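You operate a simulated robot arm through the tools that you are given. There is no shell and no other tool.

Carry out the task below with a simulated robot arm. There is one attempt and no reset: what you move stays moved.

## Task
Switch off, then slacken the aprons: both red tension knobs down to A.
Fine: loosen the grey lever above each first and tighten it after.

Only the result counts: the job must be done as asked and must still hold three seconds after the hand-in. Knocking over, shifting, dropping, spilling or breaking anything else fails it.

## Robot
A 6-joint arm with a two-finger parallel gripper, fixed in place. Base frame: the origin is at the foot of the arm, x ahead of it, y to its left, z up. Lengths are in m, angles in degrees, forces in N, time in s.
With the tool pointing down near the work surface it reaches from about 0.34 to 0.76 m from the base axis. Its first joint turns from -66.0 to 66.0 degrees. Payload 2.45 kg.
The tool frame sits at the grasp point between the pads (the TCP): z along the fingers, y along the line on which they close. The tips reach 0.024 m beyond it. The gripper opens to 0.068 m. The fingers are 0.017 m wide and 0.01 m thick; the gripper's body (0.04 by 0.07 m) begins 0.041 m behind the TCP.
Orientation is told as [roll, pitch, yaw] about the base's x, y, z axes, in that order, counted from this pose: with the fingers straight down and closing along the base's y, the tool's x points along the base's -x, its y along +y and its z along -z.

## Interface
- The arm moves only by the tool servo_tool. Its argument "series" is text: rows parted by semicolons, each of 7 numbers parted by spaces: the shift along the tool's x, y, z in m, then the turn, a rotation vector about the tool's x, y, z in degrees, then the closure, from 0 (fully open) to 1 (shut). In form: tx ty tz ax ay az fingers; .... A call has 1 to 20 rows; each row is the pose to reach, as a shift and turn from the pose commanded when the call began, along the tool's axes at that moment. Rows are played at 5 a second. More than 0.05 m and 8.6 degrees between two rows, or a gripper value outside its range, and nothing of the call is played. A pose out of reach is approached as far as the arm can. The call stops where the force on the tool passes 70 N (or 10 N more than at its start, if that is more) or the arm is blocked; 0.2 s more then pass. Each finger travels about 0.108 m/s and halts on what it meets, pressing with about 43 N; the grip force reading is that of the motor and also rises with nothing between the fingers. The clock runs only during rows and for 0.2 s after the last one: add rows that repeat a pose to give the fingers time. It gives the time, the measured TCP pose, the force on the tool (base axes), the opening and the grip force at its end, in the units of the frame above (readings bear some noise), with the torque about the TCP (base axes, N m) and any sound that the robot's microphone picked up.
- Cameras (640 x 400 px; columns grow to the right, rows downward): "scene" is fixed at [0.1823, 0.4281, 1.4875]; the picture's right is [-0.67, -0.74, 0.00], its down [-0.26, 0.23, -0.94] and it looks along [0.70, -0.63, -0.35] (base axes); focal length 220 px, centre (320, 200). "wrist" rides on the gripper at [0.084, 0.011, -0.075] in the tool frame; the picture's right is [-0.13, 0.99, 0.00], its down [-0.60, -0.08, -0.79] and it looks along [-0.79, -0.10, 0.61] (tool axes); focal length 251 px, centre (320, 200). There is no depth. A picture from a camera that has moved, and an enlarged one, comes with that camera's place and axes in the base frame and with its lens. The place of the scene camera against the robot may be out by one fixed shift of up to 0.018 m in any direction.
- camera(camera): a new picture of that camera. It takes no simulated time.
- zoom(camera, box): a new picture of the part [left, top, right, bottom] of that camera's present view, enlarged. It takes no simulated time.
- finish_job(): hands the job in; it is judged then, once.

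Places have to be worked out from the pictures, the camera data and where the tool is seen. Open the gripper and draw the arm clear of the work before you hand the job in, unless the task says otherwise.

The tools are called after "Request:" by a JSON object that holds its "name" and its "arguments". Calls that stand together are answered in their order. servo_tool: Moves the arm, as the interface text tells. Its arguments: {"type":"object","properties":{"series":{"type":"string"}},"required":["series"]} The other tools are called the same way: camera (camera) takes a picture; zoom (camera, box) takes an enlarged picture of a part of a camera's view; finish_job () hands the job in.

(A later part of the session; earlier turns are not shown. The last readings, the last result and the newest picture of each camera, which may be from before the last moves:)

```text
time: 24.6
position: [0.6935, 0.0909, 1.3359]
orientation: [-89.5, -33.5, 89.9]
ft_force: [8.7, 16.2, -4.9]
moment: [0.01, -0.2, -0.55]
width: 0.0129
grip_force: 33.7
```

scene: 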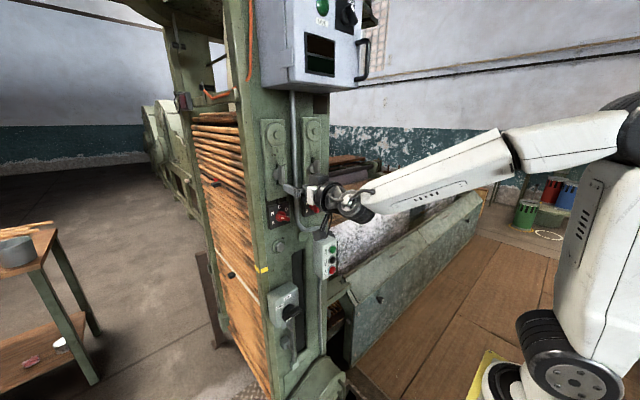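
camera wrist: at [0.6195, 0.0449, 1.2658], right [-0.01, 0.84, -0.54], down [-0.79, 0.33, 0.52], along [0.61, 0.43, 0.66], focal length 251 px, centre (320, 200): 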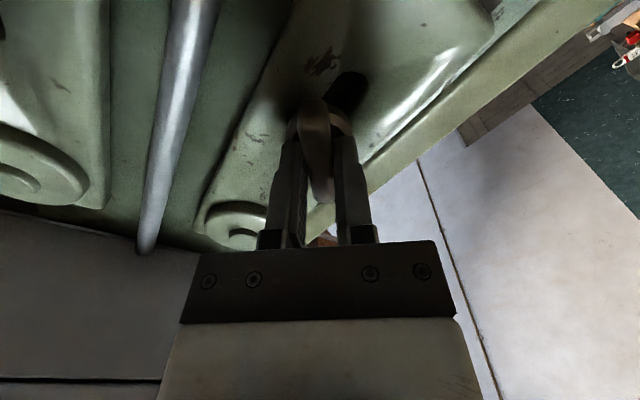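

Force relaxed. I keep turning toward horizontal.

Request:
{"name": "servo_tool", "arguments": {"series": "0 0 0 0 0 -8 1; 0 0 0 0 0 -16 1; 0 0 0 0 0 -24 1; 0 0 0 0 0 -32 1; 0 0 0 0 0 -32 1"}}

Request:
{"name": "camera", "arguments": {"camera": "wrist"}}

Request:
{"name": "zoom", "arguments": {"camera": "scene", "box": [250, 140, 370, 230]}}

```text
time: 25.8
position: [0.6936, 0.0915, 1.3357]
orientation: [-89.6, -1.5, 90.2]
ft_force: [14.4, 18.2, -5.0]
moment: [0.01, -0.53, -0.04]
width: 0.0132
grip_force: 32.9
```

```text
taken
camera wrist: at [0.6197, 0.0078, 1.3226], right [-0.01, 0.16, -0.99], down [-0.79, 0.6, 0.1], along [0.61, 0.79, 0.12], focal length 251 px, centre (320, 200)
```

wrist: 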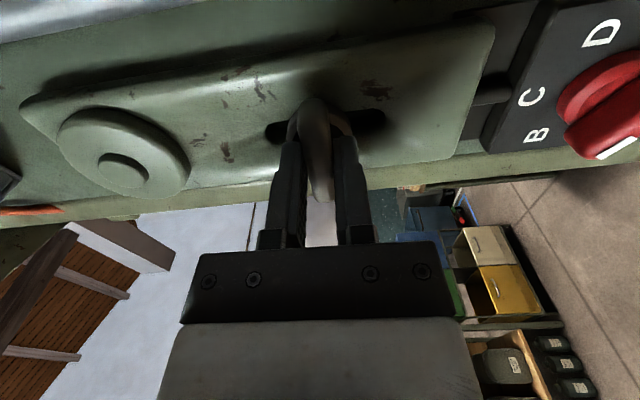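

```text
4.44 times, centred on (310, 185) of scene
camera zoom: at [0.183, 0.4289, 1.4871], right [-0.67, -0.74, 0.0], down [-0.26, 0.23, -0.94], along [0.7, -0.63, -0.35], focal length 978 px, centre (364, 267)
```

zoom: 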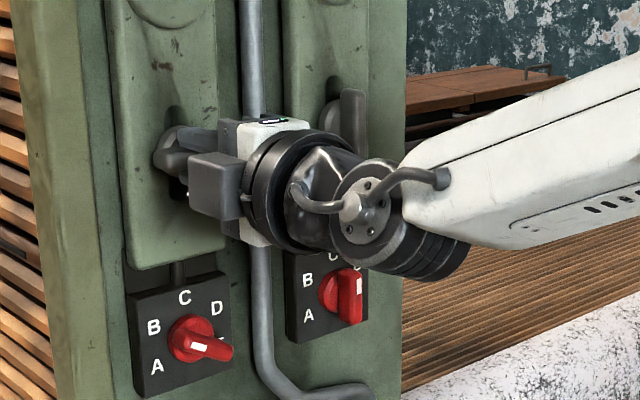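

The lever is horizontal (90° CCW) and moved without a stop. I release it, retreat, and check that it stays.

Request:
{"name": "servo_tool", "arguments": {"series": "0 0 0 0 0 0 0.6; 0 0 0 0 0 0 0.2; 0 0 0 0 0 0 0; 0 0 -0.02 0 0 0 0; 0 0 -0.05 0 0 0 0; 0 0 -0.08 0 0 0 0; 0 0 -0.08 0 0 0 0"}}

Request:
{"name": "camera", "arguments": {"camera": "wrist"}}

Request:
{"name": "zoom", "arguments": {"camera": "scene", "box": [250, 140, 370, 230]}}

```text
time: 27.4
position: [0.6106, 0.0894, 1.3356]
orientation: [-89.6, -1.8, 90.1]
ft_force: [0.3, 0.8, -0.6]
moment: [-0.01, -0.03, -0.03]
width: 0.0681
grip_force: 0.0
```

```text
taken
camera wrist: at [0.5363, 0.0068, 1.3235], right [-0.01, 0.16, -0.99], down [-0.79, 0.6, 0.1], along [0.61, 0.78, 0.12], focal length 251 px, centre (320, 200)
```

wrist: 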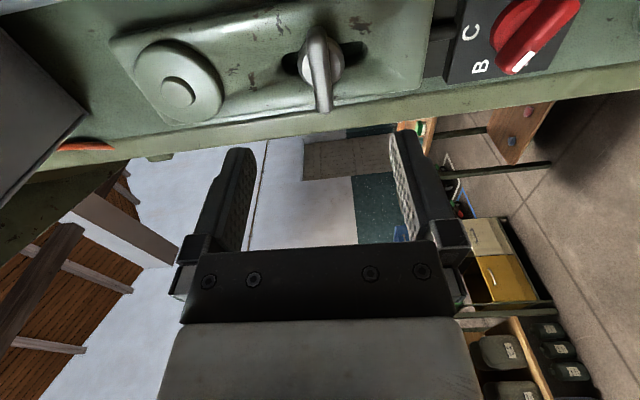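

```text
4.44 times, centred on (310, 185) of scene
camera zoom: at [0.1823, 0.4281, 1.4875], right [-0.67, -0.74, 0.0], down [-0.26, 0.23, -0.94], along [0.7, -0.63, -0.35], focal length 978 px, centre (364, 267)
```

zoom: 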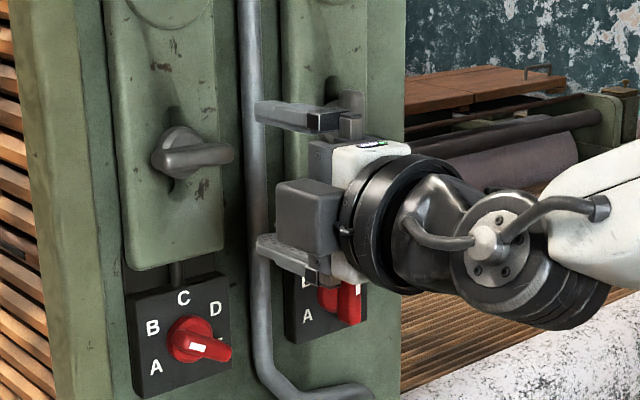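

The lever stays horizontal. I move down in front of the left red knob and roll the fingers to match its bar (pointing at B).

Request:
{"name": "servo_tool", "arguments": {"series": "0 0.036 0 0 0 7 0; 0 0.072 0 0 0 14 0; 0 0.108 0.005 0 0 21 0; 0.0007 0.143 0.01 0 0 28.2 0; 0.0007 0.143 0.01 0 0 28.2 0"}}

Request:
{"name": "camera", "arguments": {"camera": "wrist"}}

Request:
{"name": "zoom", "arguments": {"camera": "scene", "box": [250, 150, 370, 240]}}

```text
time: 28.6
position: [0.624, 0.0911, 1.1919]
orientation: [-89.6, -30.1, 90.1]
ft_force: [-0.6, 1.2, -0.3]
moment: [0.03, -0.01, -0.01]
width: 0.068
grip_force: 0.0
```

```text
taken
camera wrist: at [0.5485, 0.0248, 1.1414], right [-0.01, 0.61, -0.79], down [-0.79, 0.48, 0.38], along [0.61, 0.63, 0.48], focal length 251 px, centre (320, 200)
```

wrist: 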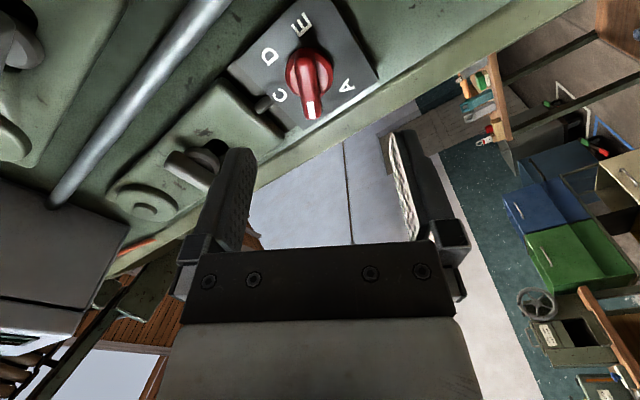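

```text
4.44 times, centred on (310, 195) of scene
camera zoom: at [0.1823, 0.4281, 1.4875], right [-0.67, -0.74, 0.0], down [-0.26, 0.23, -0.94], along [0.7, -0.63, -0.35], focal length 978 px, centre (364, 222)
```

zoom: 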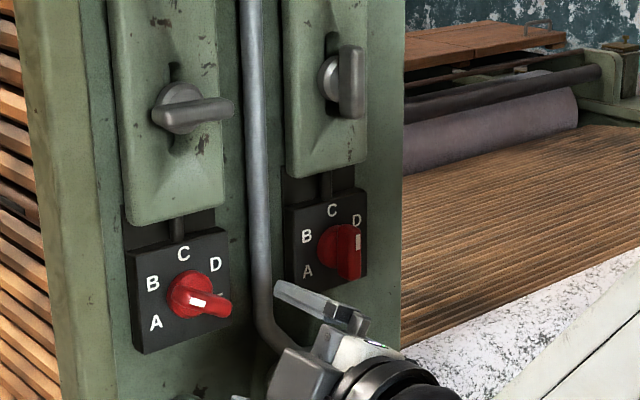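

The bar is well aligned with the fingers. I move closer by 4 cm, shifting up slightly, to get a second sight line for the depth.

Request:
{"name": "servo_tool", "arguments": {"series": "0 0 0.02 0 0 0 0; 0 0 0.04 0 0 0 0; 0 0 0.04 0 0 0 0"}}

Request:
{"name": "camera", "arguments": {"camera": "wrist"}}

Request:
{"name": "zoom", "arguments": {"camera": "wrist", "box": [220, 20, 420, 170]}}

```text
time: 29.4
position: [0.662, 0.0916, 1.1923]
orientation: [-89.6, -29.9, 89.8]
ft_force: [-0.1, -0.1, 0.2]
moment: [-0.03, 0.02, -0.02]
width: 0.068
grip_force: 0.0
```

```text
taken
camera wrist: at [0.5872, 0.0241, 1.1411], right [-0.01, 0.61, -0.79], down [-0.79, 0.48, 0.38], along [0.61, 0.63, 0.48], focal length 251 px, centre (320, 200)
```

wrist: 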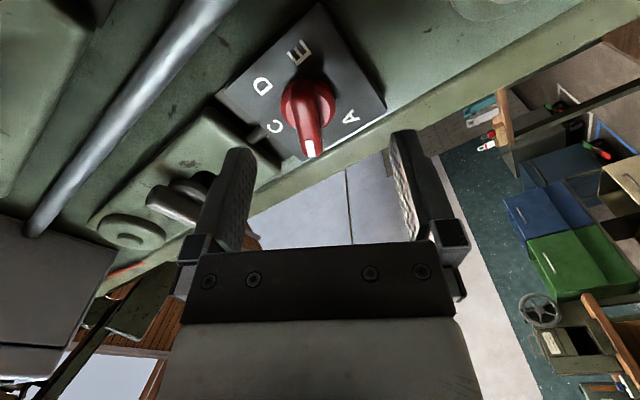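

```text
2.67 times, centred on (320, 95) of wrist
camera zoom: at [0.5872, 0.0241, 1.1411], right [-0.01, 0.61, -0.79], down [-0.79, 0.48, 0.38], along [0.61, 0.63, 0.48], focal length 670 px, centre (320, 480)
```

zoom: 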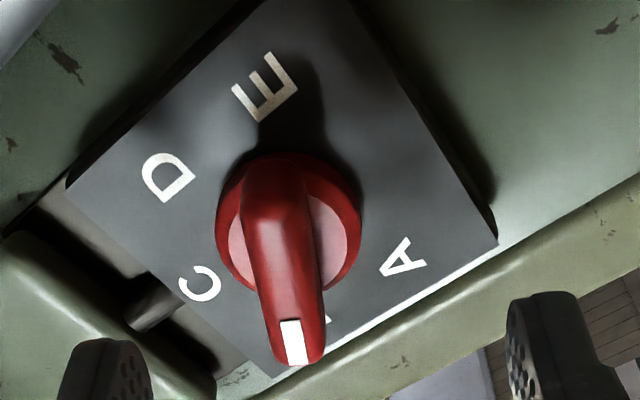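

Stereo gives the knob axis at about y≈0.088, z≈1.198, bar front at x≈0.70. I centre on it, advance to straddle the bar, and check before closing.

Request:
{"name": "servo_tool", "arguments": {"series": "0.0003 -0.0067 0 0 0 0 0; 0.0003 -0.0067 0.014 0 0 0 0; 0.0003 -0.0067 0.028 0 0 0 0; 0.0003 -0.0067 0.028 0 0 0 0"}}

Request:
{"name": "camera", "arguments": {"camera": "wrist"}}

```text
time: 30.4
position: [0.6915, 0.0899, 1.1979]
orientation: [-89.7, -30.0, 90.0]
ft_force: [1.4, -1.3, 0.1]
moment: [-0.01, -0.01, 0.02]
width: 0.068
grip_force: 0.0
```

```text
taken
camera wrist: at [0.6167, 0.0219, 1.1463], right [-0.01, 0.61, -0.79], down [-0.79, 0.48, 0.38], along [0.61, 0.63, 0.48], focal length 251 px, centre (320, 200)
```

wrist: 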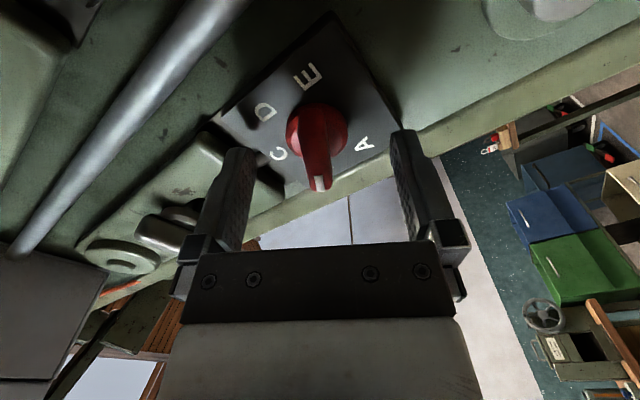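

Centred. Closing on the knob bar.

Request:
{"name": "servo_tool", "arguments": {"series": "0 -0.001 0 0 0 0 0.5; 0 -0.001 0 0 0 0 0.8; 0 -0.001 0 0 0 0 1; 0 -0.001 0 0 0 0 1; 0 -0.001 0 0 0 0 1"}}

Request:
{"name": "zoom", "arguments": {"camera": "wrist", "box": [200, 20, 440, 200]}}

```text
time: 31.6
position: [0.6916, 0.0885, 1.1992]
orientation: [-89.7, -30.0, 89.9]
ft_force: [0.5, -3.1, 4.0]
moment: [0.03, -0.11, -0.27]
width: 0.0129
grip_force: 33.0
```

```text
2.22 times, centred on (320, 110) of wrist
camera zoom: at [0.616, 0.0214, 1.148], right [0.0, 0.61, -0.79], down [-0.79, 0.48, 0.37], along [0.61, 0.63, 0.48], focal length 559 px, centre (320, 400)
```

zoom: 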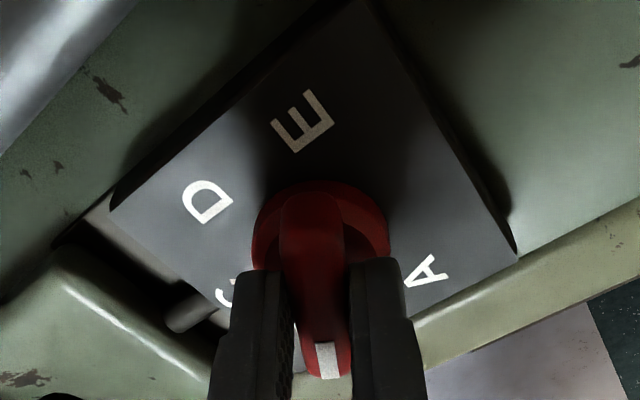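

Good centred grip. I test with a 5° counter-clockwise turn and read the torque.

Request:
{"name": "servo_tool", "arguments": {"series": "0 0 0 0 0 -2.5 1; 0 0 0 0 0 -5 1; 0 0 0 0 0 -5 1"}}

Request:
{"name": "zoom", "arguments": {"camera": "wrist", "box": [200, 20, 440, 200]}}

```text
time: 32.4
position: [0.6905, 0.0873, 1.198]
orientation: [-89.6, -25.0, 89.8]
ft_force: [4.2, -8.2, 1.9]
moment: [0.0, -0.25, -0.29]
width: 0.0127
grip_force: 33.1
```

```text
2.22 times, centred on (320, 110) of wrist
camera zoom: at [0.616, 0.017, 1.1545], right [-0.01, 0.54, -0.84], down [-0.79, 0.51, 0.33], along [0.61, 0.67, 0.42], focal length 559 px, centre (320, 400)
```

zoom: 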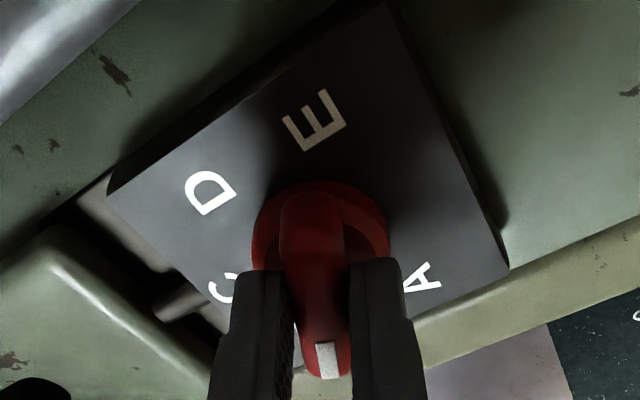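

The knob turns freely with the gripper. I continue the remaining 55° to A.

Request:
{"name": "servo_tool", "arguments": {"series": "0 0 0 0 0 -8 1; 0 0 0 0 0 -16 1; 0 0 0 0 0 -24 1; 0 0 0 0 0 -32 1; 0 0 0 0 0 -40 1; 0 0 0 0 0 -48 1; 0 0 0 0 0 -55 1; 0 0 0 0 0 -55 1; 0 0 0 0 0 -55 1"}}

Request:
{"name": "zoom", "arguments": {"camera": "wrist", "box": [200, 20, 440, 200]}}

Request:
{"name": "zoom", "arguments": {"camera": "scene", "box": [250, 150, 370, 240]}}

```text
time: 34.4
position: [0.6915, 0.0882, 1.2016]
orientation: [-89.8, 30.0, 90.2]
ft_force: [7.5, -13.7, 12.8]
moment: [-0.01, -0.47, -0.71]
width: 0.0131
grip_force: 33.3
```

```text
2.22 times, centred on (320, 110) of wrist
camera zoom: at [0.6163, 0.0105, 1.234], right [0.0, -0.38, -0.92], down [-0.79, 0.56, -0.23], along [0.61, 0.73, -0.31], focal length 559 px, centre (320, 400)
```

zoom: 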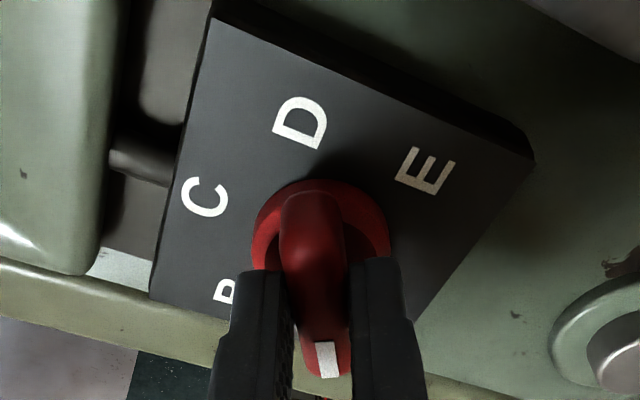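

```text
4.44 times, centred on (310, 195) of scene
camera zoom: at [0.1823, 0.4276, 1.4876], right [-0.67, -0.74, 0.0], down [-0.26, 0.23, -0.94], along [0.7, -0.63, -0.35], focal length 978 px, centre (364, 222)
```

zoom: 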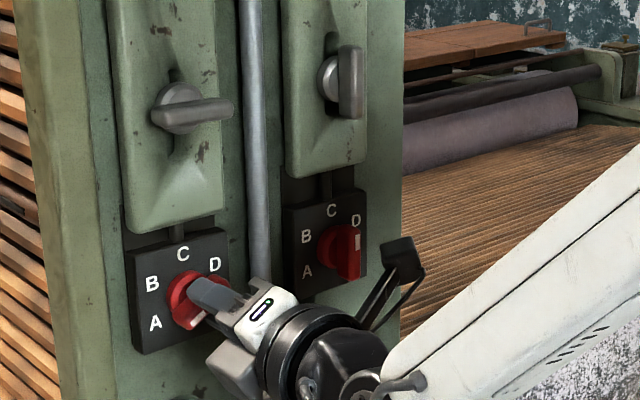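

The left knob now points at A (diametrically opposite D). I release and retreat, then check it stays.

Request:
{"name": "servo_tool", "arguments": {"series": "0 0 0 0 0 0 0.6; 0 0 0 0 0 0 0.2; 0 0 0 0 0 0 0; 0 0 -0.02 0 0 0 0; 0 0 -0.045 0 0 0 0; 0 0 -0.075 0 0 0 0; 0 0 -0.075 0 0 0 0"}}

Request:
{"name": "camera", "arguments": {"camera": "wrist"}}

Request:
{"name": "zoom", "arguments": {"camera": "scene", "box": [260, 150, 330, 240]}}

```text
time: 36.0
position: [0.6162, 0.088, 1.1995]
orientation: [-89.6, 30.0, 90.3]
ft_force: [-0.1, -0.9, 0.5]
moment: [0.01, -0.03, 0.02]
width: 0.068
grip_force: 0.0
```

```text
taken
camera wrist: at [0.5411, 0.0098, 1.2323], right [0.0, -0.38, -0.92], down [-0.8, 0.56, -0.23], along [0.61, 0.73, -0.31], focal length 251 px, centre (320, 200)
```

wrist: 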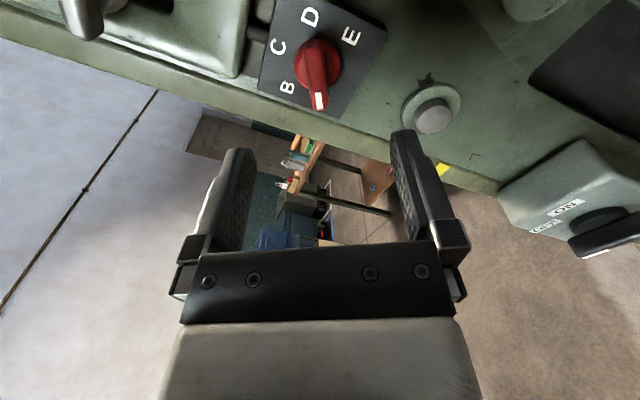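

```text
4.44 times, centred on (295, 195) of scene
camera zoom: at [0.1823, 0.4281, 1.4875], right [-0.67, -0.74, 0.0], down [-0.26, 0.23, -0.94], along [0.7, -0.63, -0.35], focal length 978 px, centre (431, 222)
```

zoom: 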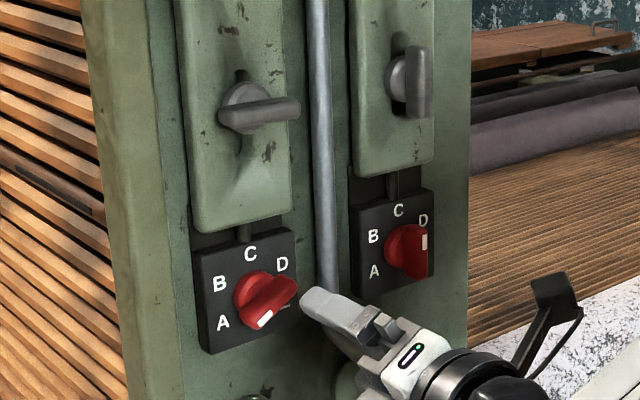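

The left knob holds at A. I return to the left lever (horizontal) to tighten it back, first lining up in front.

Request:
{"name": "servo_tool", "arguments": {"series": "0.0165 -0.0298 0 0 0 7.5 0; 0.0329 -0.0595 0 0 0 15 0; 0.0494 -0.0893 0.01 0 0 22.5 0; 0.0655 -0.1185 0.025 0 0 30 0; 0.0655 -0.1185 0.025 0 0 30 0"}}

Request:
{"name": "camera", "arguments": {"camera": "wrist"}}

```text
time: 37.2
position: [0.64, 0.0898, 1.3342]
orientation: [-89.5, -0.1, 90.0]
ft_force: [0.3, 0.5, -1.3]
moment: [0.02, -0.03, 0.02]
width: 0.0677
grip_force: 0.1
```

```text
taken
camera wrist: at [0.5649, 0.0066, 1.324], right [-0.01, 0.13, -0.99], down [-0.79, 0.6, 0.09], along [0.61, 0.79, 0.1], focal length 251 px, centre (320, 200)
```

wrist: 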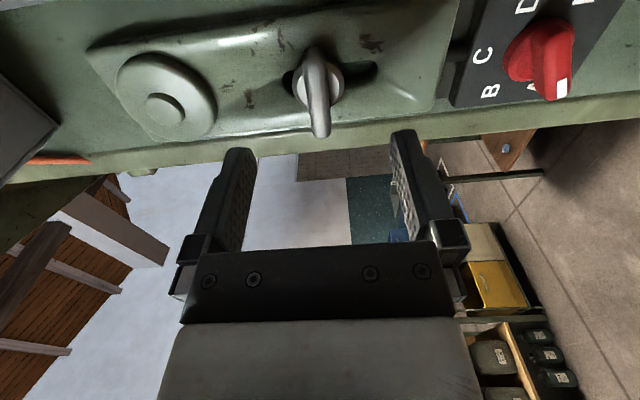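

Lever bar centred between fingers. I advance and grip it.

Request:
{"name": "servo_tool", "arguments": {"series": "0 -0.001 0.02 0 0 0 0; 0 -0.001 0.04 0 0 0 0; 0 -0.001 0.0535 0 0 0 0; 0 -0.001 0.0535 0 0 0 0.5; 0 -0.001 0.0535 0 0 0 0.8; 0 -0.001 0.0535 0 0 0 1; 0 -0.001 0.0535 0 0 0 1; 0 -0.001 0.0535 0 0 0 1"}}

Request:
{"name": "zoom", "arguments": {"camera": "wrist", "box": [200, 20, 440, 200]}}

```text
time: 39.0
position: [0.6943, 0.0911, 1.3363]
orientation: [-89.6, 0.1, 90.1]
ft_force: [2.3, -1.1, -3.9]
moment: [-0.02, -0.6, 0.12]
width: 0.0128
grip_force: 32.2
```

```text
2.22 times, centred on (320, 110) of wrist
camera zoom: at [0.6194, 0.0077, 1.3249], right [-0.01, 0.13, -0.99], down [-0.79, 0.6, 0.08], along [0.61, 0.79, 0.1], focal length 559 px, centre (320, 400)
```

zoom: 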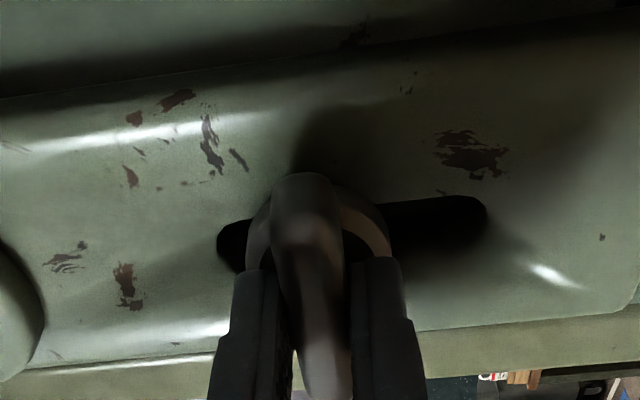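

Gripped on the bar. I turn it back clockwise 90° to vertical (tight).

Request:
{"name": "servo_tool", "arguments": {"series": "0 0 0 0 0 8 1; 0 0 0 0 0 16 1; 0 0 0 0 0 24 1; 0 0 0 0 0 32 1; 0 0 0 0 0 40 1; 0 0 0 0 0 48 1; 0 0 0 0 0 56 1; 0 0 0 0 0 64 1; 0 0 0 0 0 72 1; 0 0 0 0 0 80 1; 0 0 0 0 0 86 1; 0 0 0 0 0 90 1; 0 0 0 0 0 90 1"}}

Request:
{"name": "camera", "arguments": {"camera": "wrist"}}

Request:
{"name": "zoom", "arguments": {"camera": "scene", "box": [260, 140, 350, 230]}}

```text
time: 41.8
position: [0.6935, 0.089, 1.3362]
orientation: [20.5, -89.7, -20.5]
ft_force: [-21.7, -17.1, -0.9]
moment: [-0.29, -0.84, -0.34]
width: 0.0128
grip_force: 32.7
```

```text
taken
camera wrist: at [0.6194, 0.1017, 1.253], right [0.0, 0.99, 0.13], down [-0.79, -0.08, 0.61], along [0.61, -0.1, 0.78], focal length 251 px, centre (320, 200)
```

wrist: 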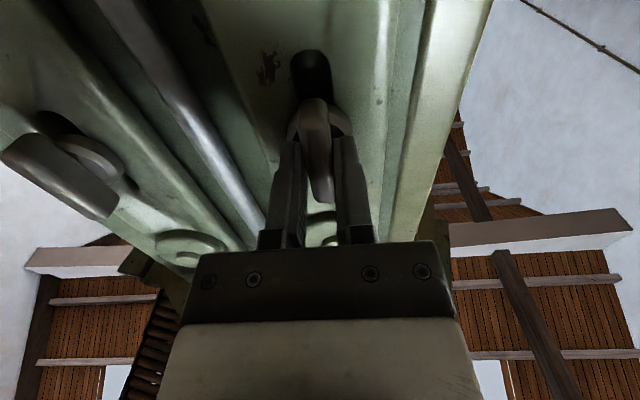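

```text
4.44 times, centred on (305, 185) of scene
camera zoom: at [0.1814, 0.4274, 1.4878], right [-0.67, -0.74, 0.0], down [-0.26, 0.23, -0.94], along [0.7, -0.63, -0.35], focal length 978 px, centre (387, 267)
```

zoom: 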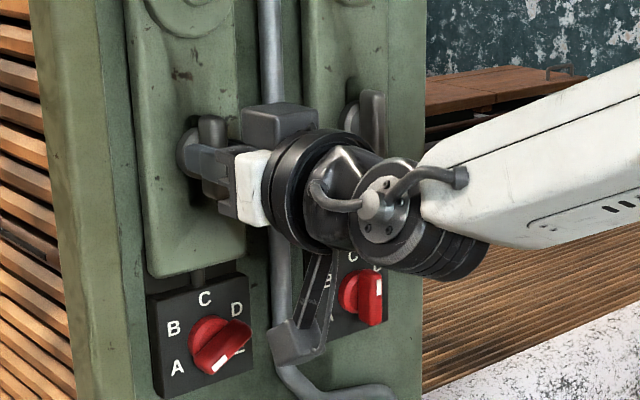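

A resisting torque (−0.29 N·m) appears at vertical: the tight stop, which confirms counter-clockwise was the loosening direction. I nudge 2° more to seat it, then release and retreat.

Request:
{"name": "servo_tool", "arguments": {"series": "0 0 0 0 0 2 1; 0 0 0 0 0 2 1; 0 0 0 0 0 1 0.7; 0 0 0 0 0 0 0.3; 0 0 0 0 0 0 0; 0 0 -0.02 0 0 0 0; 0 0 -0.05 0 0 0 0; 0 0 -0.08 0 0 0 0; 0 0 -0.08 0 0 0 0"}}

Request:
{"name": "camera", "arguments": {"camera": "wrist"}}

Request:
{"name": "zoom", "arguments": {"camera": "scene", "box": [260, 140, 350, 230]}}

```text
time: 43.8
position: [0.6144, 0.0912, 1.3365]
orientation: [1.4, -89.6, -1.4]
ft_force: [0.1, 0.5, 0.4]
moment: [0.0, 0.04, -0.05]
width: 0.068
grip_force: 0.0
```

```text
taken
camera wrist: at [0.5391, 0.1021, 1.2533], right [0.0, 0.99, 0.13], down [-0.79, -0.08, 0.61], along [0.61, -0.1, 0.78], focal length 251 px, centre (320, 200)
```

wrist: 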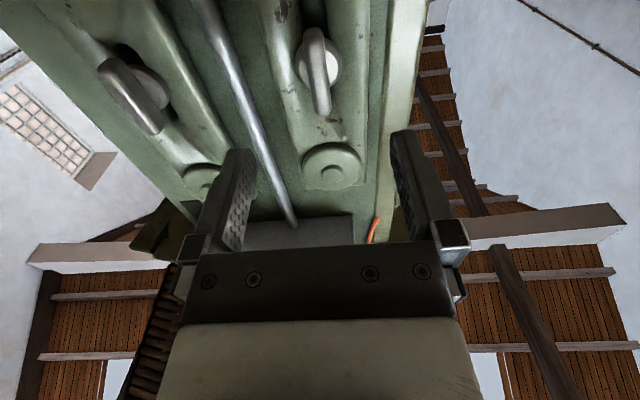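

```text
4.44 times, centred on (305, 185) of scene
camera zoom: at [0.1823, 0.4281, 1.4875], right [-0.67, -0.74, 0.0], down [-0.26, 0.23, -0.94], along [0.7, -0.63, -0.35], focal length 978 px, centre (387, 267)
```

zoom: 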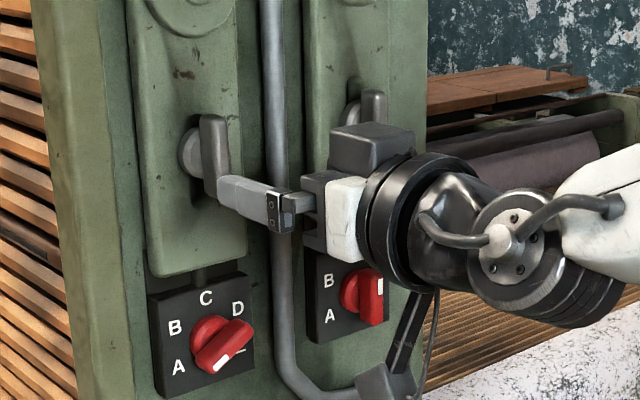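

The left lever is back to vertical and tight, with its knob at A. Next the right lever, about 0.135 m to the right; I move in front of it.

Request:
{"name": "servo_tool", "arguments": {"series": "0 -0.034 0 0 0 0 0; 0 -0.068 0 0 0 0 0; 0 -0.102 0 0 0 0 0; 0 -0.135 0 0 0 0 0; 0 -0.135 0 0 0 0 0"}}

Request:
{"name": "camera", "arguments": {"camera": "wrist"}}

Request:
{"name": "camera", "arguments": {"camera": "scene"}}

```text
time: 45.0
position: [0.6112, 0.0411, 1.3437]
orientation: [0.1, -89.5, -0.4]
ft_force: [-0.2, -0.2, -0.2]
moment: [-0.01, 0.01, 0.02]
width: 0.068
grip_force: 0.0
out of reach, approached as far as the arm can: row 2, 3, 4, 5
```

```text
taken
camera wrist: at [0.5366, 0.0525, 1.2608], right [0.01, 0.99, 0.13], down [-0.79, -0.08, 0.61], along [0.61, -0.1, 0.78], focal length 251 px, centre (320, 200)
```

wrist: 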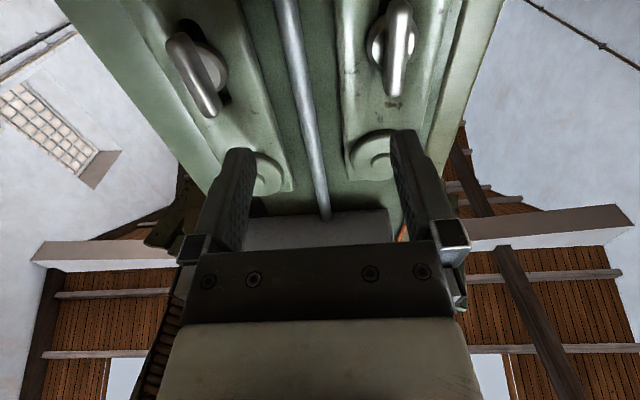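

```text
taken
```

scene: 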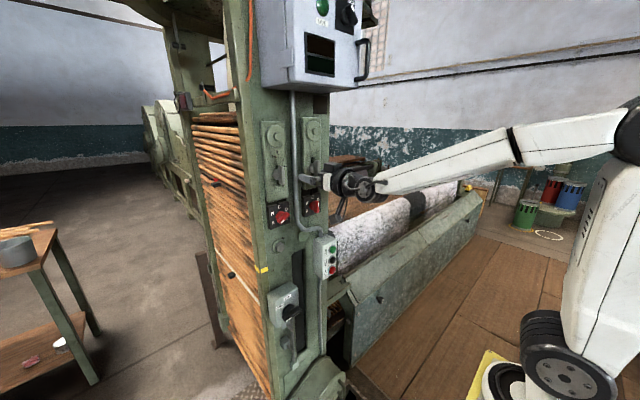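

Out of reach past y≈0.04: the wrist seems wound to a joint limit from the earlier horizontal turn (J4 flipped). I'll unwind by pitching the fingers down 45°, then centre at y=0 and pitch back up there so the wrist passes straight through.

Request:
{"name": "servo_tool", "arguments": {"series": "0 0 -0.01 0 7.5 0 0; 0 0 -0.01 0 15 0 0; 0 0 -0.01 0 22.5 0 0; 0 0 -0.01 0 30 0 0; 0 0 -0.01 0 37.5 0 0; 0 0 -0.01 0 45 0 0; 0 -0.02 -0.01 0 50 0 0; 0 -0.0411 -0.01 0 50 0 0; 0 -0.0411 -0.01 0 50 0 0; 0 -0.0411 -0.01 0 50 0 0"}}

Request:
{"name": "camera", "arguments": {"camera": "wrist"}}

Request:
{"name": "camera", "arguments": {"camera": "scene"}}

```text
time: 47.2
position: [0.6051, -0.0053, 1.3436]
orientation: [0.1, -39.6, 0.0]
ft_force: [0.9, -0.9, -0.4]
moment: [0.0, 0.03, 0.01]
width: 0.0679
grip_force: 0.1
out of reach, approached as far as the arm can: row 3, 4
```

```text
taken
camera wrist: at [0.4937, 0.0075, 1.3481], right [0.1, 0.99, 0.08], down [-0.04, -0.08, 1.0], along [0.99, -0.1, 0.03], focal length 251 px, centre (320, 200)
```

wrist: 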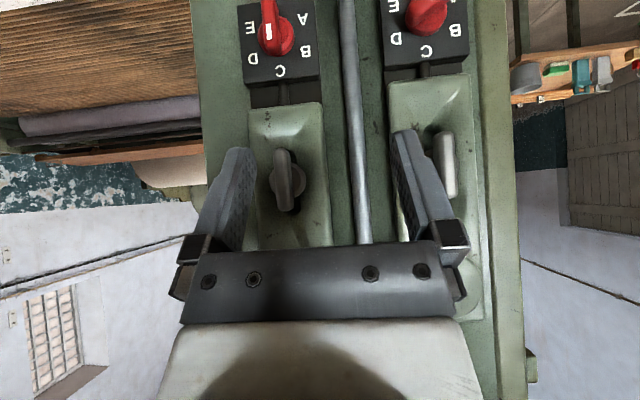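

```text
taken
```

scene: 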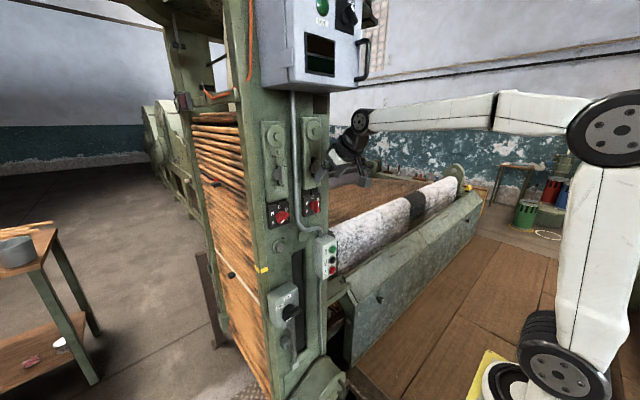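

Unwound and fully reachable again. I now pitch back to horizontal at y≈0.

Request:
{"name": "servo_tool", "arguments": {"series": "0 0.003 0 0 -2 0 0; 0 0.003 0 0 -10 0 0; 0 0.003 0 0 -18 0 0; 0 0.003 0 0 -26 0 0; 0 0.003 0 0 -34 0 0; 0 0.003 0 0 -42 0 0; 0 0.003 0 0 -50.2 0 0; 0 0.003 0 0 -50.2 0 0"}}

Request:
{"name": "camera", "arguments": {"camera": "wrist"}}

Request:
{"name": "zoom", "arguments": {"camera": "scene", "box": [250, 90, 450, 240]}}

```text
time: 49.0
position: [0.6064, -0.0005, 1.3426]
orientation: [11.1, -89.9, -10.9]
ft_force: [-0.6, -1.0, 0.6]
moment: [-0.04, -0.01, -0.02]
width: 0.068
grip_force: 0.2
```

```text
taken
camera wrist: at [0.531, 0.0101, 1.2595], right [0.0, 0.99, 0.13], down [-0.79, -0.08, 0.61], along [0.61, -0.1, 0.79], focal length 251 px, centre (320, 200)
```

wrist: 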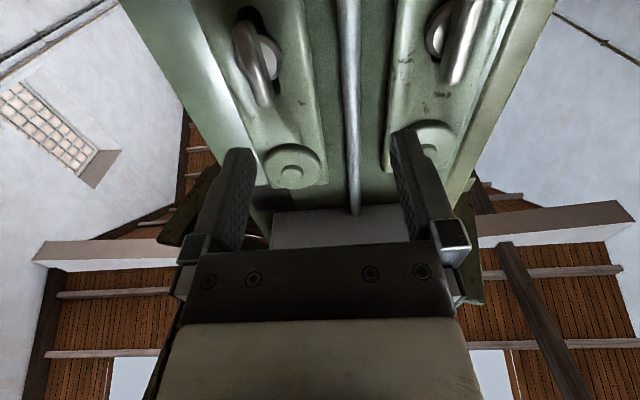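

```text
2.67 times, centred on (350, 165) of scene
camera zoom: at [0.1823, 0.4281, 1.4875], right [-0.67, -0.74, 0.0], down [-0.26, 0.23, -0.94], along [0.7, -0.63, -0.35], focal length 587 px, centre (240, 293)
```

zoom: 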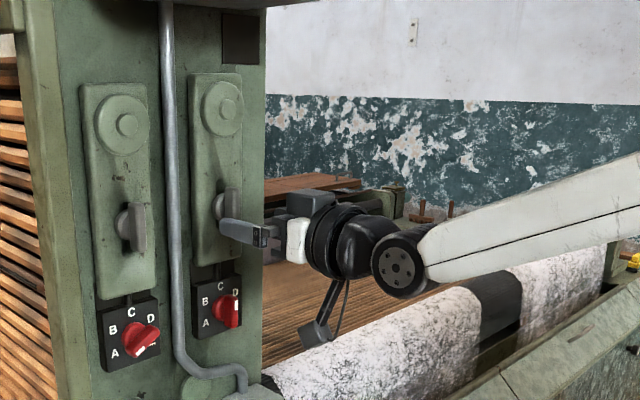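

The wrist is now in a free configuration. I line up with the right lever at y≈−0.0435, z≈1.336.

Request:
{"name": "servo_tool", "arguments": {"series": "0.003 -0.022 0.017 0 0 0 0; 0.0066 -0.0435 0.034 0 0 0 0; 0.0066 -0.0435 0.034 0 0 0 0"}}

Request:
{"name": "camera", "arguments": {"camera": "wrist"}}

```text
time: 49.8
position: [0.64, -0.0472, 1.3357]
orientation: [2.6, -89.8, -2.5]
ft_force: [0.4, 0.5, 0.1]
moment: [0.02, 0.02, 0.0]
width: 0.0678
grip_force: 0.1
```

```text
taken
camera wrist: at [0.5652, -0.0344, 1.252], right [0.0, 0.99, 0.13], down [-0.79, -0.08, 0.61], along [0.61, -0.1, 0.78], focal length 251 px, centre (320, 200)
```

wrist: 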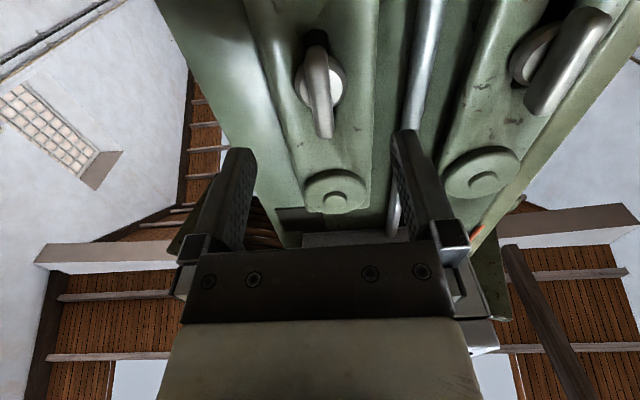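

Well centred. I advance to the same depth as for the left lever and grip.

Request:
{"name": "servo_tool", "arguments": {"series": "0 0.001 0.02 0 0 0 0; 0 0.001 0.04 0 0 0 0; 0 0.001 0.0535 0 0 0 0; 0 0.001 0.0535 0 0 0 0.5; 0 0.001 0.0535 0 0 0 0.8; 0 0.001 0.0535 0 0 0 1; 0 0.001 0.0535 0 0 0 1; 0 0.001 0.0535 0 0 0 1"}}

Request:
{"name": "camera", "arguments": {"camera": "wrist"}}

```text
time: 51.6
position: [0.695, -0.0462, 1.3381]
orientation: [1.5, -89.8, -1.4]
ft_force: [4.7, 2.3, 0.1]
moment: [-0.03, 0.15, -0.23]
width: 0.013
grip_force: 33.2
```

```text
taken
camera wrist: at [0.6184, -0.0336, 1.2538], right [0.0, 0.99, 0.13], down [-0.79, -0.08, 0.61], along [0.61, -0.1, 0.78], focal length 251 px, centre (320, 200)
```

wrist: 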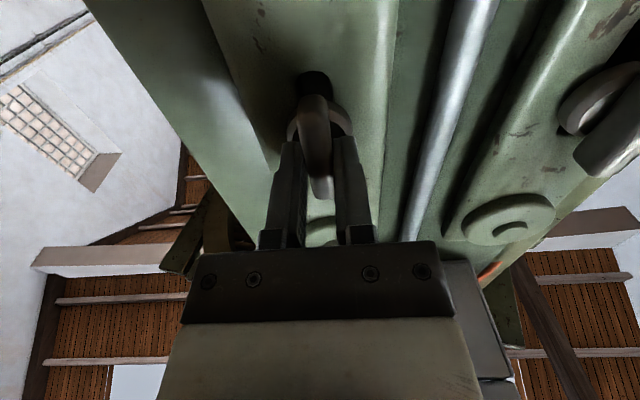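

Good grip with little side load. I turn it counter-clockwise, first half.

Request:
{"name": "servo_tool", "arguments": {"series": "0 0 0 0 0 -8 1; 0 0 0 0 0 -16 1; 0 0 0 0 0 -24 1; 0 0 0 0 0 -32 1; 0 0 0 0 0 -40 1; 0 0 0 0 0 -48 1; 0 0 0 0 0 -48 1"}}

```text
time: 53.2
position: [0.6927, -0.0435, 1.3365]
orientation: [-89.9, -41.9, 90.0]
ft_force: [-1.4, -1.2, 3.2]
moment: [-0.04, -0.69, 0.25]
width: 0.0128
grip_force: 33.3
```

Turning freely with low forces. I complete the turn to horizontal.

Request:
{"name": "servo_tool", "arguments": {"series": "0 0 0 0 0 -8 1; 0 0 0 0 0 -16 1; 0 0 0 0 0 -24 1; 0 0 0 0 0 -32 1; 0 0 0 0 0 -40 1; 0 0 0 0 0 -42 1; 0 0 0 0 0 -42 1"}}

Request:
{"name": "camera", "arguments": {"camera": "wrist"}}

Request:
{"name": "zoom", "arguments": {"camera": "scene", "box": [250, 90, 450, 240]}}

```text
time: 54.8
position: [0.694, -0.0434, 1.3352]
orientation: [-89.7, 0.0, 90.2]
ft_force: [-7.6, 6.9, -6.3]
moment: [0.0, -0.32, -0.49]
width: 0.0128
grip_force: 33.1
```

```text
taken
camera wrist: at [0.6189, -0.1264, 1.3248], right [-0.01, 0.13, -0.99], down [-0.79, 0.6, 0.08], along [0.61, 0.79, 0.1], focal length 251 px, centre (320, 200)
```

wrist: 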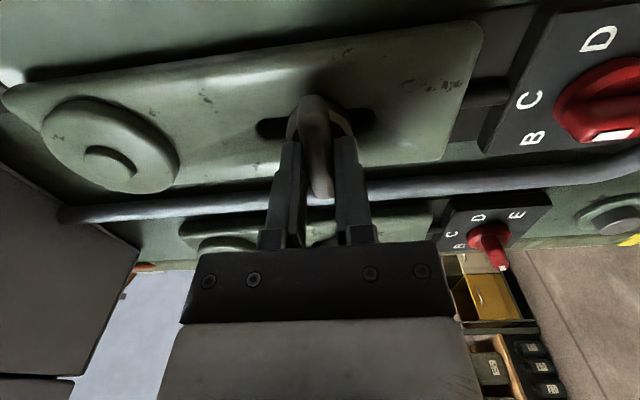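

```text
2.67 times, centred on (350, 165) of scene
camera zoom: at [0.1821, 0.4284, 1.4874], right [-0.67, -0.74, 0.0], down [-0.26, 0.23, -0.94], along [0.7, -0.63, -0.35], focal length 587 px, centre (240, 293)
```

zoom: 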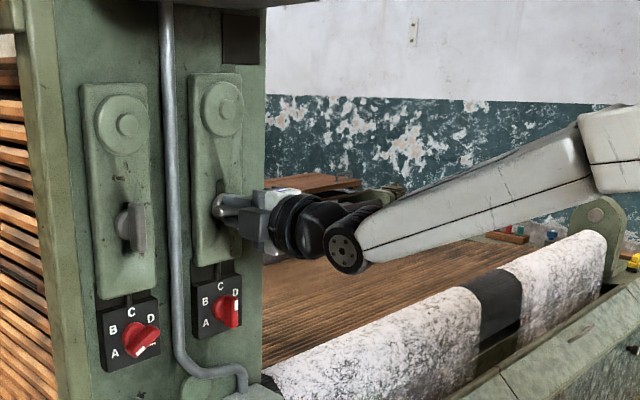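

The right lever is horizontal (loose). I release, retreat, and go to the right knob (bar vertical at C), rolling the fingers back to upright.

Request:
{"name": "servo_tool", "arguments": {"series": "0 0 0 0 0 0 0.6; 0 0 0 0 0 0 0.2; 0 0 0 0 0 0 0; 0 0 -0.02 0 0 0 0; 0 0 -0.045 0 0 0 0; 0 0 -0.065 0 0 0 0; 0 0.012 -0.065 0 0 8 0; 0 0.024 -0.065 0 0 16 0; 0 0.036 -0.065 0 0 24 0; 0 0.048 -0.065 0 0 32 0; 0 0.06 -0.065 0 0 40 0; 0 0.072 -0.065 0 0 48 0; 0 0.084 -0.065 0 0 56 0; 0 0.096 -0.065 0 0 64 0; 0 0.108 -0.065 0 0 72 0; 0 0.12 -0.065 0 0 80 0; 0 0.13 -0.065 0 0 86 0; 0.001 0.137 -0.065 0 0 90 0; 0.001 0.137 -0.065 0 0 90 0"}}

Request:
{"name": "camera", "arguments": {"camera": "wrist"}}

Request:
{"name": "zoom", "arguments": {"camera": "scene", "box": [250, 120, 390, 240]}}

```text
time: 58.8
position: [0.6283, -0.0447, 1.199]
orientation: [29.3, -89.8, -29.2]
ft_force: [0.3, 0.4, -0.1]
moment: [0.01, 0.0, -0.01]
width: 0.0678
grip_force: 0.1
```

```text
taken
camera wrist: at [0.5539, -0.0321, 1.1166], right [0.0, 0.99, 0.13], down [-0.79, -0.08, 0.61], along [0.61, -0.1, 0.78], focal length 251 px, centre (320, 200)
```

wrist: 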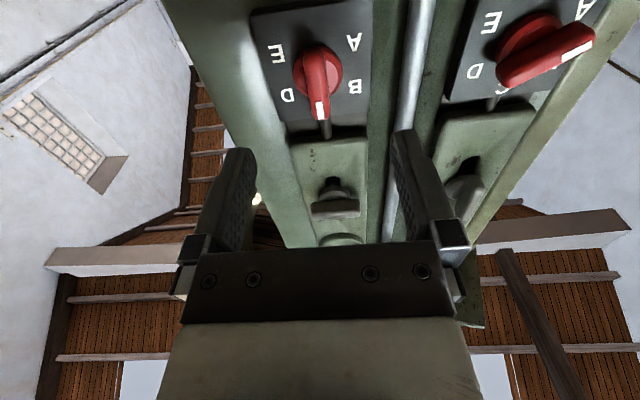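

```text
3.33 times, centred on (320, 180) of scene
camera zoom: at [0.1823, 0.4281, 1.4875], right [-0.67, -0.74, 0.0], down [-0.26, 0.23, -0.94], along [0.7, -0.63, -0.35], focal length 734 px, centre (320, 267)
```

zoom: 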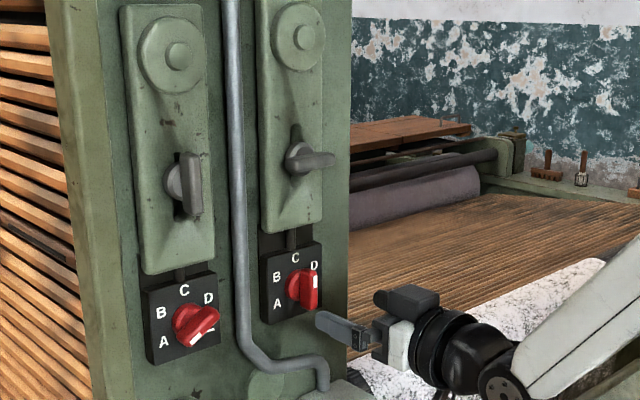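

The right knob's bar is vertical and centred. I advance and grip it.

Request:
{"name": "servo_tool", "arguments": {"series": "0 0.001 0.02 0 0 0 0; 0 0.001 0.04 0 0 0 0; 0 0.001 0.055 0 0 0 0; 0 0.001 0.0625 0 0 0 0; 0 0.001 0.0625 0 0 0 0.5; 0 0.001 0.0625 0 0 0 0.8; 0 0.001 0.0625 0 0 0 1; 0 0.001 0.0625 0 0 0 1; 0 0.001 0.0625 0 0 0 1"}}

Request:
{"name": "camera", "arguments": {"camera": "wrist"}}

```text
time: 60.8
position: [0.6921, -0.0451, 1.2006]
orientation: [35.0, -89.8, -35.0]
ft_force: [6.6, -17.2, -0.3]
moment: [-0.01, 0.29, -0.35]
width: 0.0129
grip_force: 32.8
```

```text
taken
camera wrist: at [0.6168, -0.0331, 1.117], right [0.0, 0.99, 0.13], down [-0.79, -0.08, 0.61], along [0.61, -0.1, 0.78], focal length 251 px, centre (320, 200)
```

wrist: 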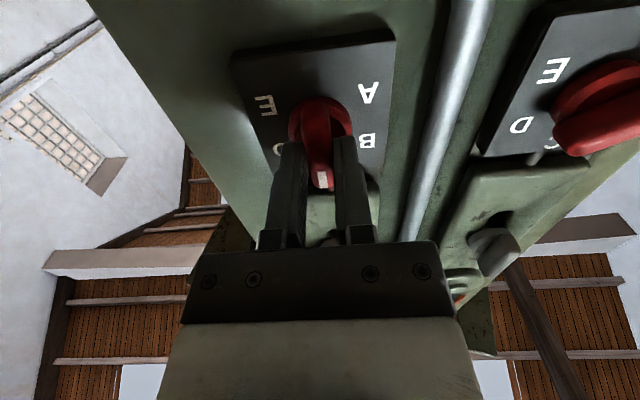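

Gripped on the bar; a −17 N side load suggests shifting 1.5 mm right. I do that and turn counter-clockwise 60° first.

Request:
{"name": "servo_tool", "arguments": {"series": "0 -0.0015 0 0 0 0 1; 0 -0.0015 0 0 0 -4 1; 0 -0.0015 0 0 0 -12 1; 0 -0.0015 0 0 0 -20 1; 0 -0.0015 0 0 0 -28 1; 0 -0.0015 0 0 0 -36 1; 0 -0.0015 0 0 0 -44 1; 0 -0.0015 0 0 0 -52 1; 0 -0.0015 0 0 0 -60 1; 0 -0.0015 0 0 0 -60 1"}}

Request:
{"name": "zoom", "arguments": {"camera": "wrist", "box": [200, 20, 440, 200]}}

```text
time: 63.0
position: [0.6912, -0.0437, 1.2013]
orientation: [-89.8, -29.8, 90.2]
ft_force: [15.4, -9.6, 6.8]
moment: [-0.05, -0.61, 0.43]
width: 0.013
grip_force: 33.3
```

```text
2.22 times, centred on (320, 110) of wrist
camera zoom: at [0.617, -0.1116, 1.1493], right [0.0, 0.61, -0.8], down [-0.79, 0.48, 0.37], along [0.61, 0.63, 0.48], focal length 559 px, centre (320, 400)
```

zoom: 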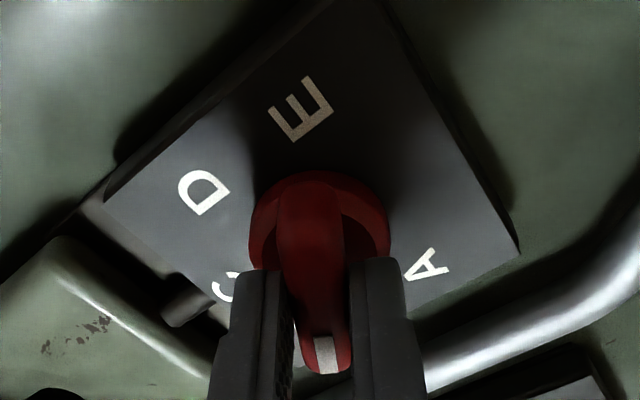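

The knob has followed to B without resistance. I turn the remaining 60° to A.

Request:
{"name": "servo_tool", "arguments": {"series": "0 0 0 0 0 -8 1; 0 0 0 0 0 -16 1; 0 0 0 0 0 -24 1; 0 0 0 0 0 -32 1; 0 0 0 0 0 -40 1; 0 0 0 0 0 -48 1; 0 0 0 0 0 -56 1; 0 0 0 0 0 -60 1; 0 0 0 0 0 -60 1; 0 0 0 0 0 -60 1"}}

Request:
{"name": "zoom", "arguments": {"camera": "wrist", "box": [200, 20, 440, 200]}}

Request:
{"name": "zoom", "arguments": {"camera": "scene", "box": [250, 120, 390, 240]}}

```text
time: 65.2
position: [0.6922, -0.0451, 1.1997]
orientation: [-89.8, 30.2, 90.3]
ft_force: [-4.7, 0.5, 7.4]
moment: [0.1, 0.03, 0.76]
width: 0.0127
grip_force: 32.4
```

```text
2.22 times, centred on (320, 110) of wrist
camera zoom: at [0.6173, -0.1223, 1.2328], right [0.0, -0.39, -0.92], down [-0.8, 0.56, -0.23], along [0.61, 0.73, -0.31], focal length 559 px, centre (320, 400)
```

zoom: 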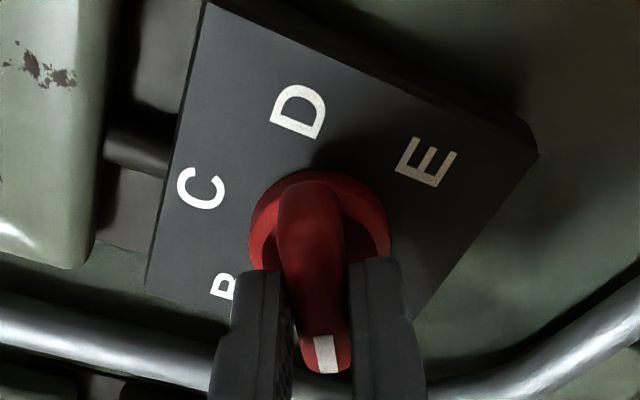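

```text
3.33 times, centred on (320, 180) of scene
camera zoom: at [0.1819, 0.4282, 1.4875], right [-0.67, -0.74, 0.0], down [-0.26, 0.23, -0.94], along [0.7, -0.63, -0.35], focal length 734 px, centre (320, 267)
```

zoom: 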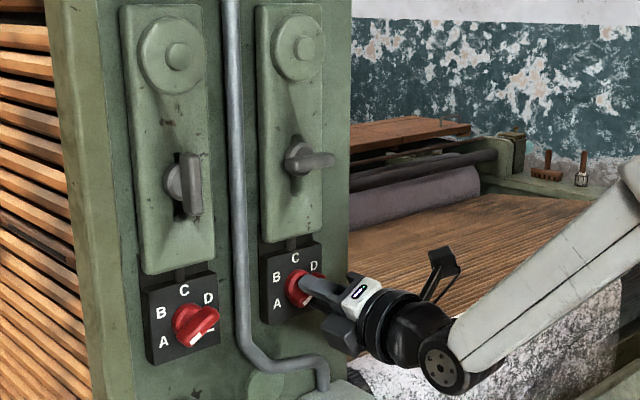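

The right knob is at A (slight stop torque felt). I release, retreat and go back up to the right lever with fingers matched to its horizontal bar.

Request:
{"name": "servo_tool", "arguments": {"series": "0 0 0 0 0 0 0.6; 0 0 0 0 0 0 0.2; 0 0 0 0 0 0 0; 0 0 -0.02 0 0 0 0; 0 0 -0.045 0 0 0 0; 0 0 -0.065 0 0 0 0; 0.0168 -0.0296 -0.065 0 0 7.5 0; 0.0336 -0.0593 -0.065 0 0 15 0; 0.0504 -0.0889 -0.06 0 0 22.5 0; 0.0672 -0.1185 -0.052 0 0 30 0; 0.0672 -0.1185 -0.052 0 0 30 0"}}

Request:
{"name": "camera", "arguments": {"camera": "wrist"}}

Request:
{"name": "zoom", "arguments": {"camera": "scene", "box": [250, 120, 390, 240]}}

```text
time: 67.6
position: [0.6408, -0.0419, 1.3361]
orientation: [-89.8, -0.1, 90.2]
ft_force: [0.2, -0.6, 0.0]
moment: [-0.04, 0.0, 0.01]
width: 0.0679
grip_force: 0.0
```

```text
taken
camera wrist: at [0.5665, -0.1254, 1.3261], right [0.0, 0.13, -0.99], down [-0.79, 0.6, 0.08], along [0.61, 0.79, 0.1], focal length 251 px, centre (320, 200)
```

wrist: 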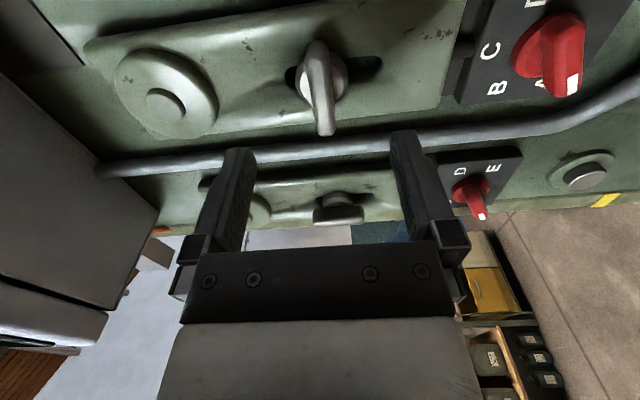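

```text
3.33 times, centred on (320, 180) of scene
camera zoom: at [0.1823, 0.4281, 1.4875], right [-0.67, -0.74, 0.0], down [-0.26, 0.23, -0.94], along [0.7, -0.63, -0.35], focal length 734 px, centre (320, 267)
```

zoom: 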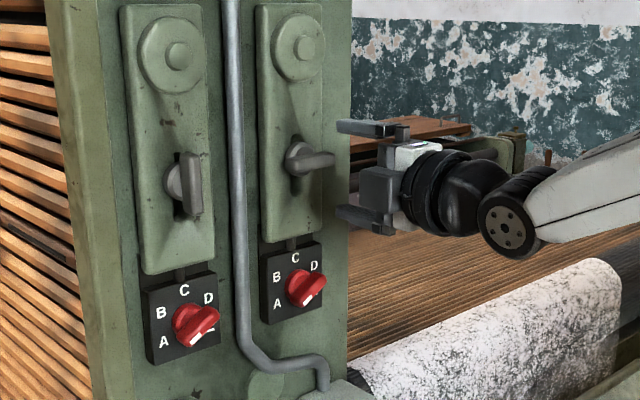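

Both knobs hold at A. The right lever's bar is centred; I advance and grip it.

Request:
{"name": "servo_tool", "arguments": {"series": "0.001 0 0.02 0 0 0 0; 0.001 0 0.04 0 0 0 0; 0.001 0 0.053 0 0 0 0; 0.001 0 0.053 0 0 0 0.5; 0.001 0 0.053 0 0 0 0.8; 0.001 0 0.053 0 0 0 1; 0.001 0 0.053 0 0 0 1; 0.001 0 0.053 0 0 0 1"}}

Request:
{"name": "zoom", "arguments": {"camera": "wrist", "box": [200, 20, 440, 200]}}

```text
time: 69.4
position: [0.6937, -0.0449, 1.3343]
orientation: [-89.7, 0.1, 90.2]
ft_force: [1.8, 0.0, -5.9]
moment: [-0.01, -0.47, -0.04]
width: 0.013
grip_force: 33.0
```

```text
2.22 times, centred on (320, 110) of wrist
camera zoom: at [0.6195, -0.1284, 1.3246], right [-0.01, 0.13, -0.99], down [-0.79, 0.6, 0.08], along [0.61, 0.79, 0.1], focal length 559 px, centre (320, 400)
```

zoom: 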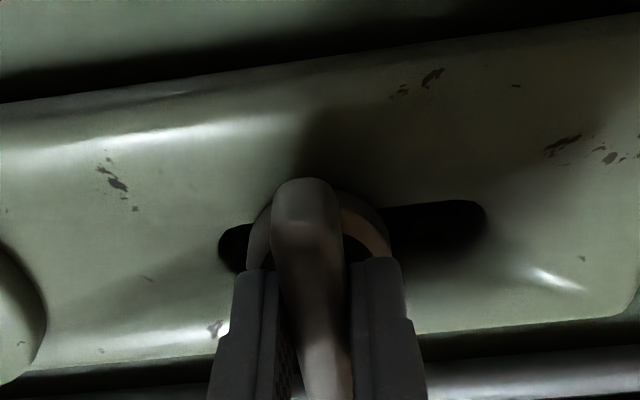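

Gripped properly. I turn it clockwise 90° back to vertical and watch for the tight stop.

Request:
{"name": "servo_tool", "arguments": {"series": "0 0 0 0 0 8 1; 0 0 0 0 0 16 1; 0 0 0 0 0 24 1; 0 0 0 0 0 32 1; 0 0 0 0 0 40 1; 0 0 0 0 0 48 1; 0 0 0 0 0 56 1; 0 0 0 0 0 64 1; 0 0 0 0 0 72 1; 0 0 0 0 0 80 1; 0 0 0 0 0 86 1; 0 0 0 0 0 90 1; 0 0 0 0 0 90 1"}}

Request:
{"name": "camera", "arguments": {"camera": "wrist"}}

```text
time: 72.2
position: [0.6932, -0.0448, 1.3359]
orientation: [34.4, -89.8, -34.5]
ft_force: [21.3, -6.7, -1.4]
moment: [-0.09, -0.38, -0.22]
width: 0.013
grip_force: 33.1
```

```text
taken
camera wrist: at [0.6179, -0.0333, 1.2518], right [0.0, 0.99, 0.13], down [-0.79, -0.08, 0.61], along [0.61, -0.1, 0.78], focal length 251 px, centre (320, 200)
```

wrist: 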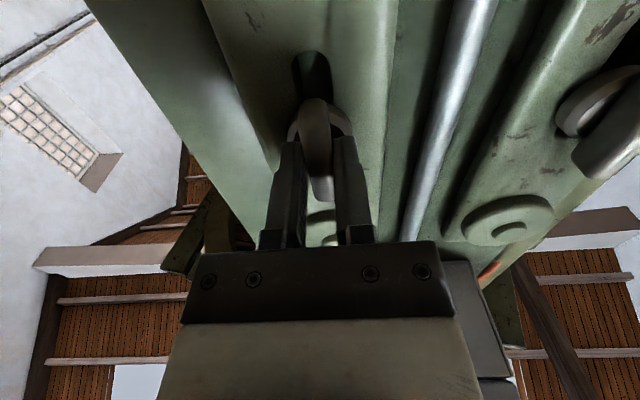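

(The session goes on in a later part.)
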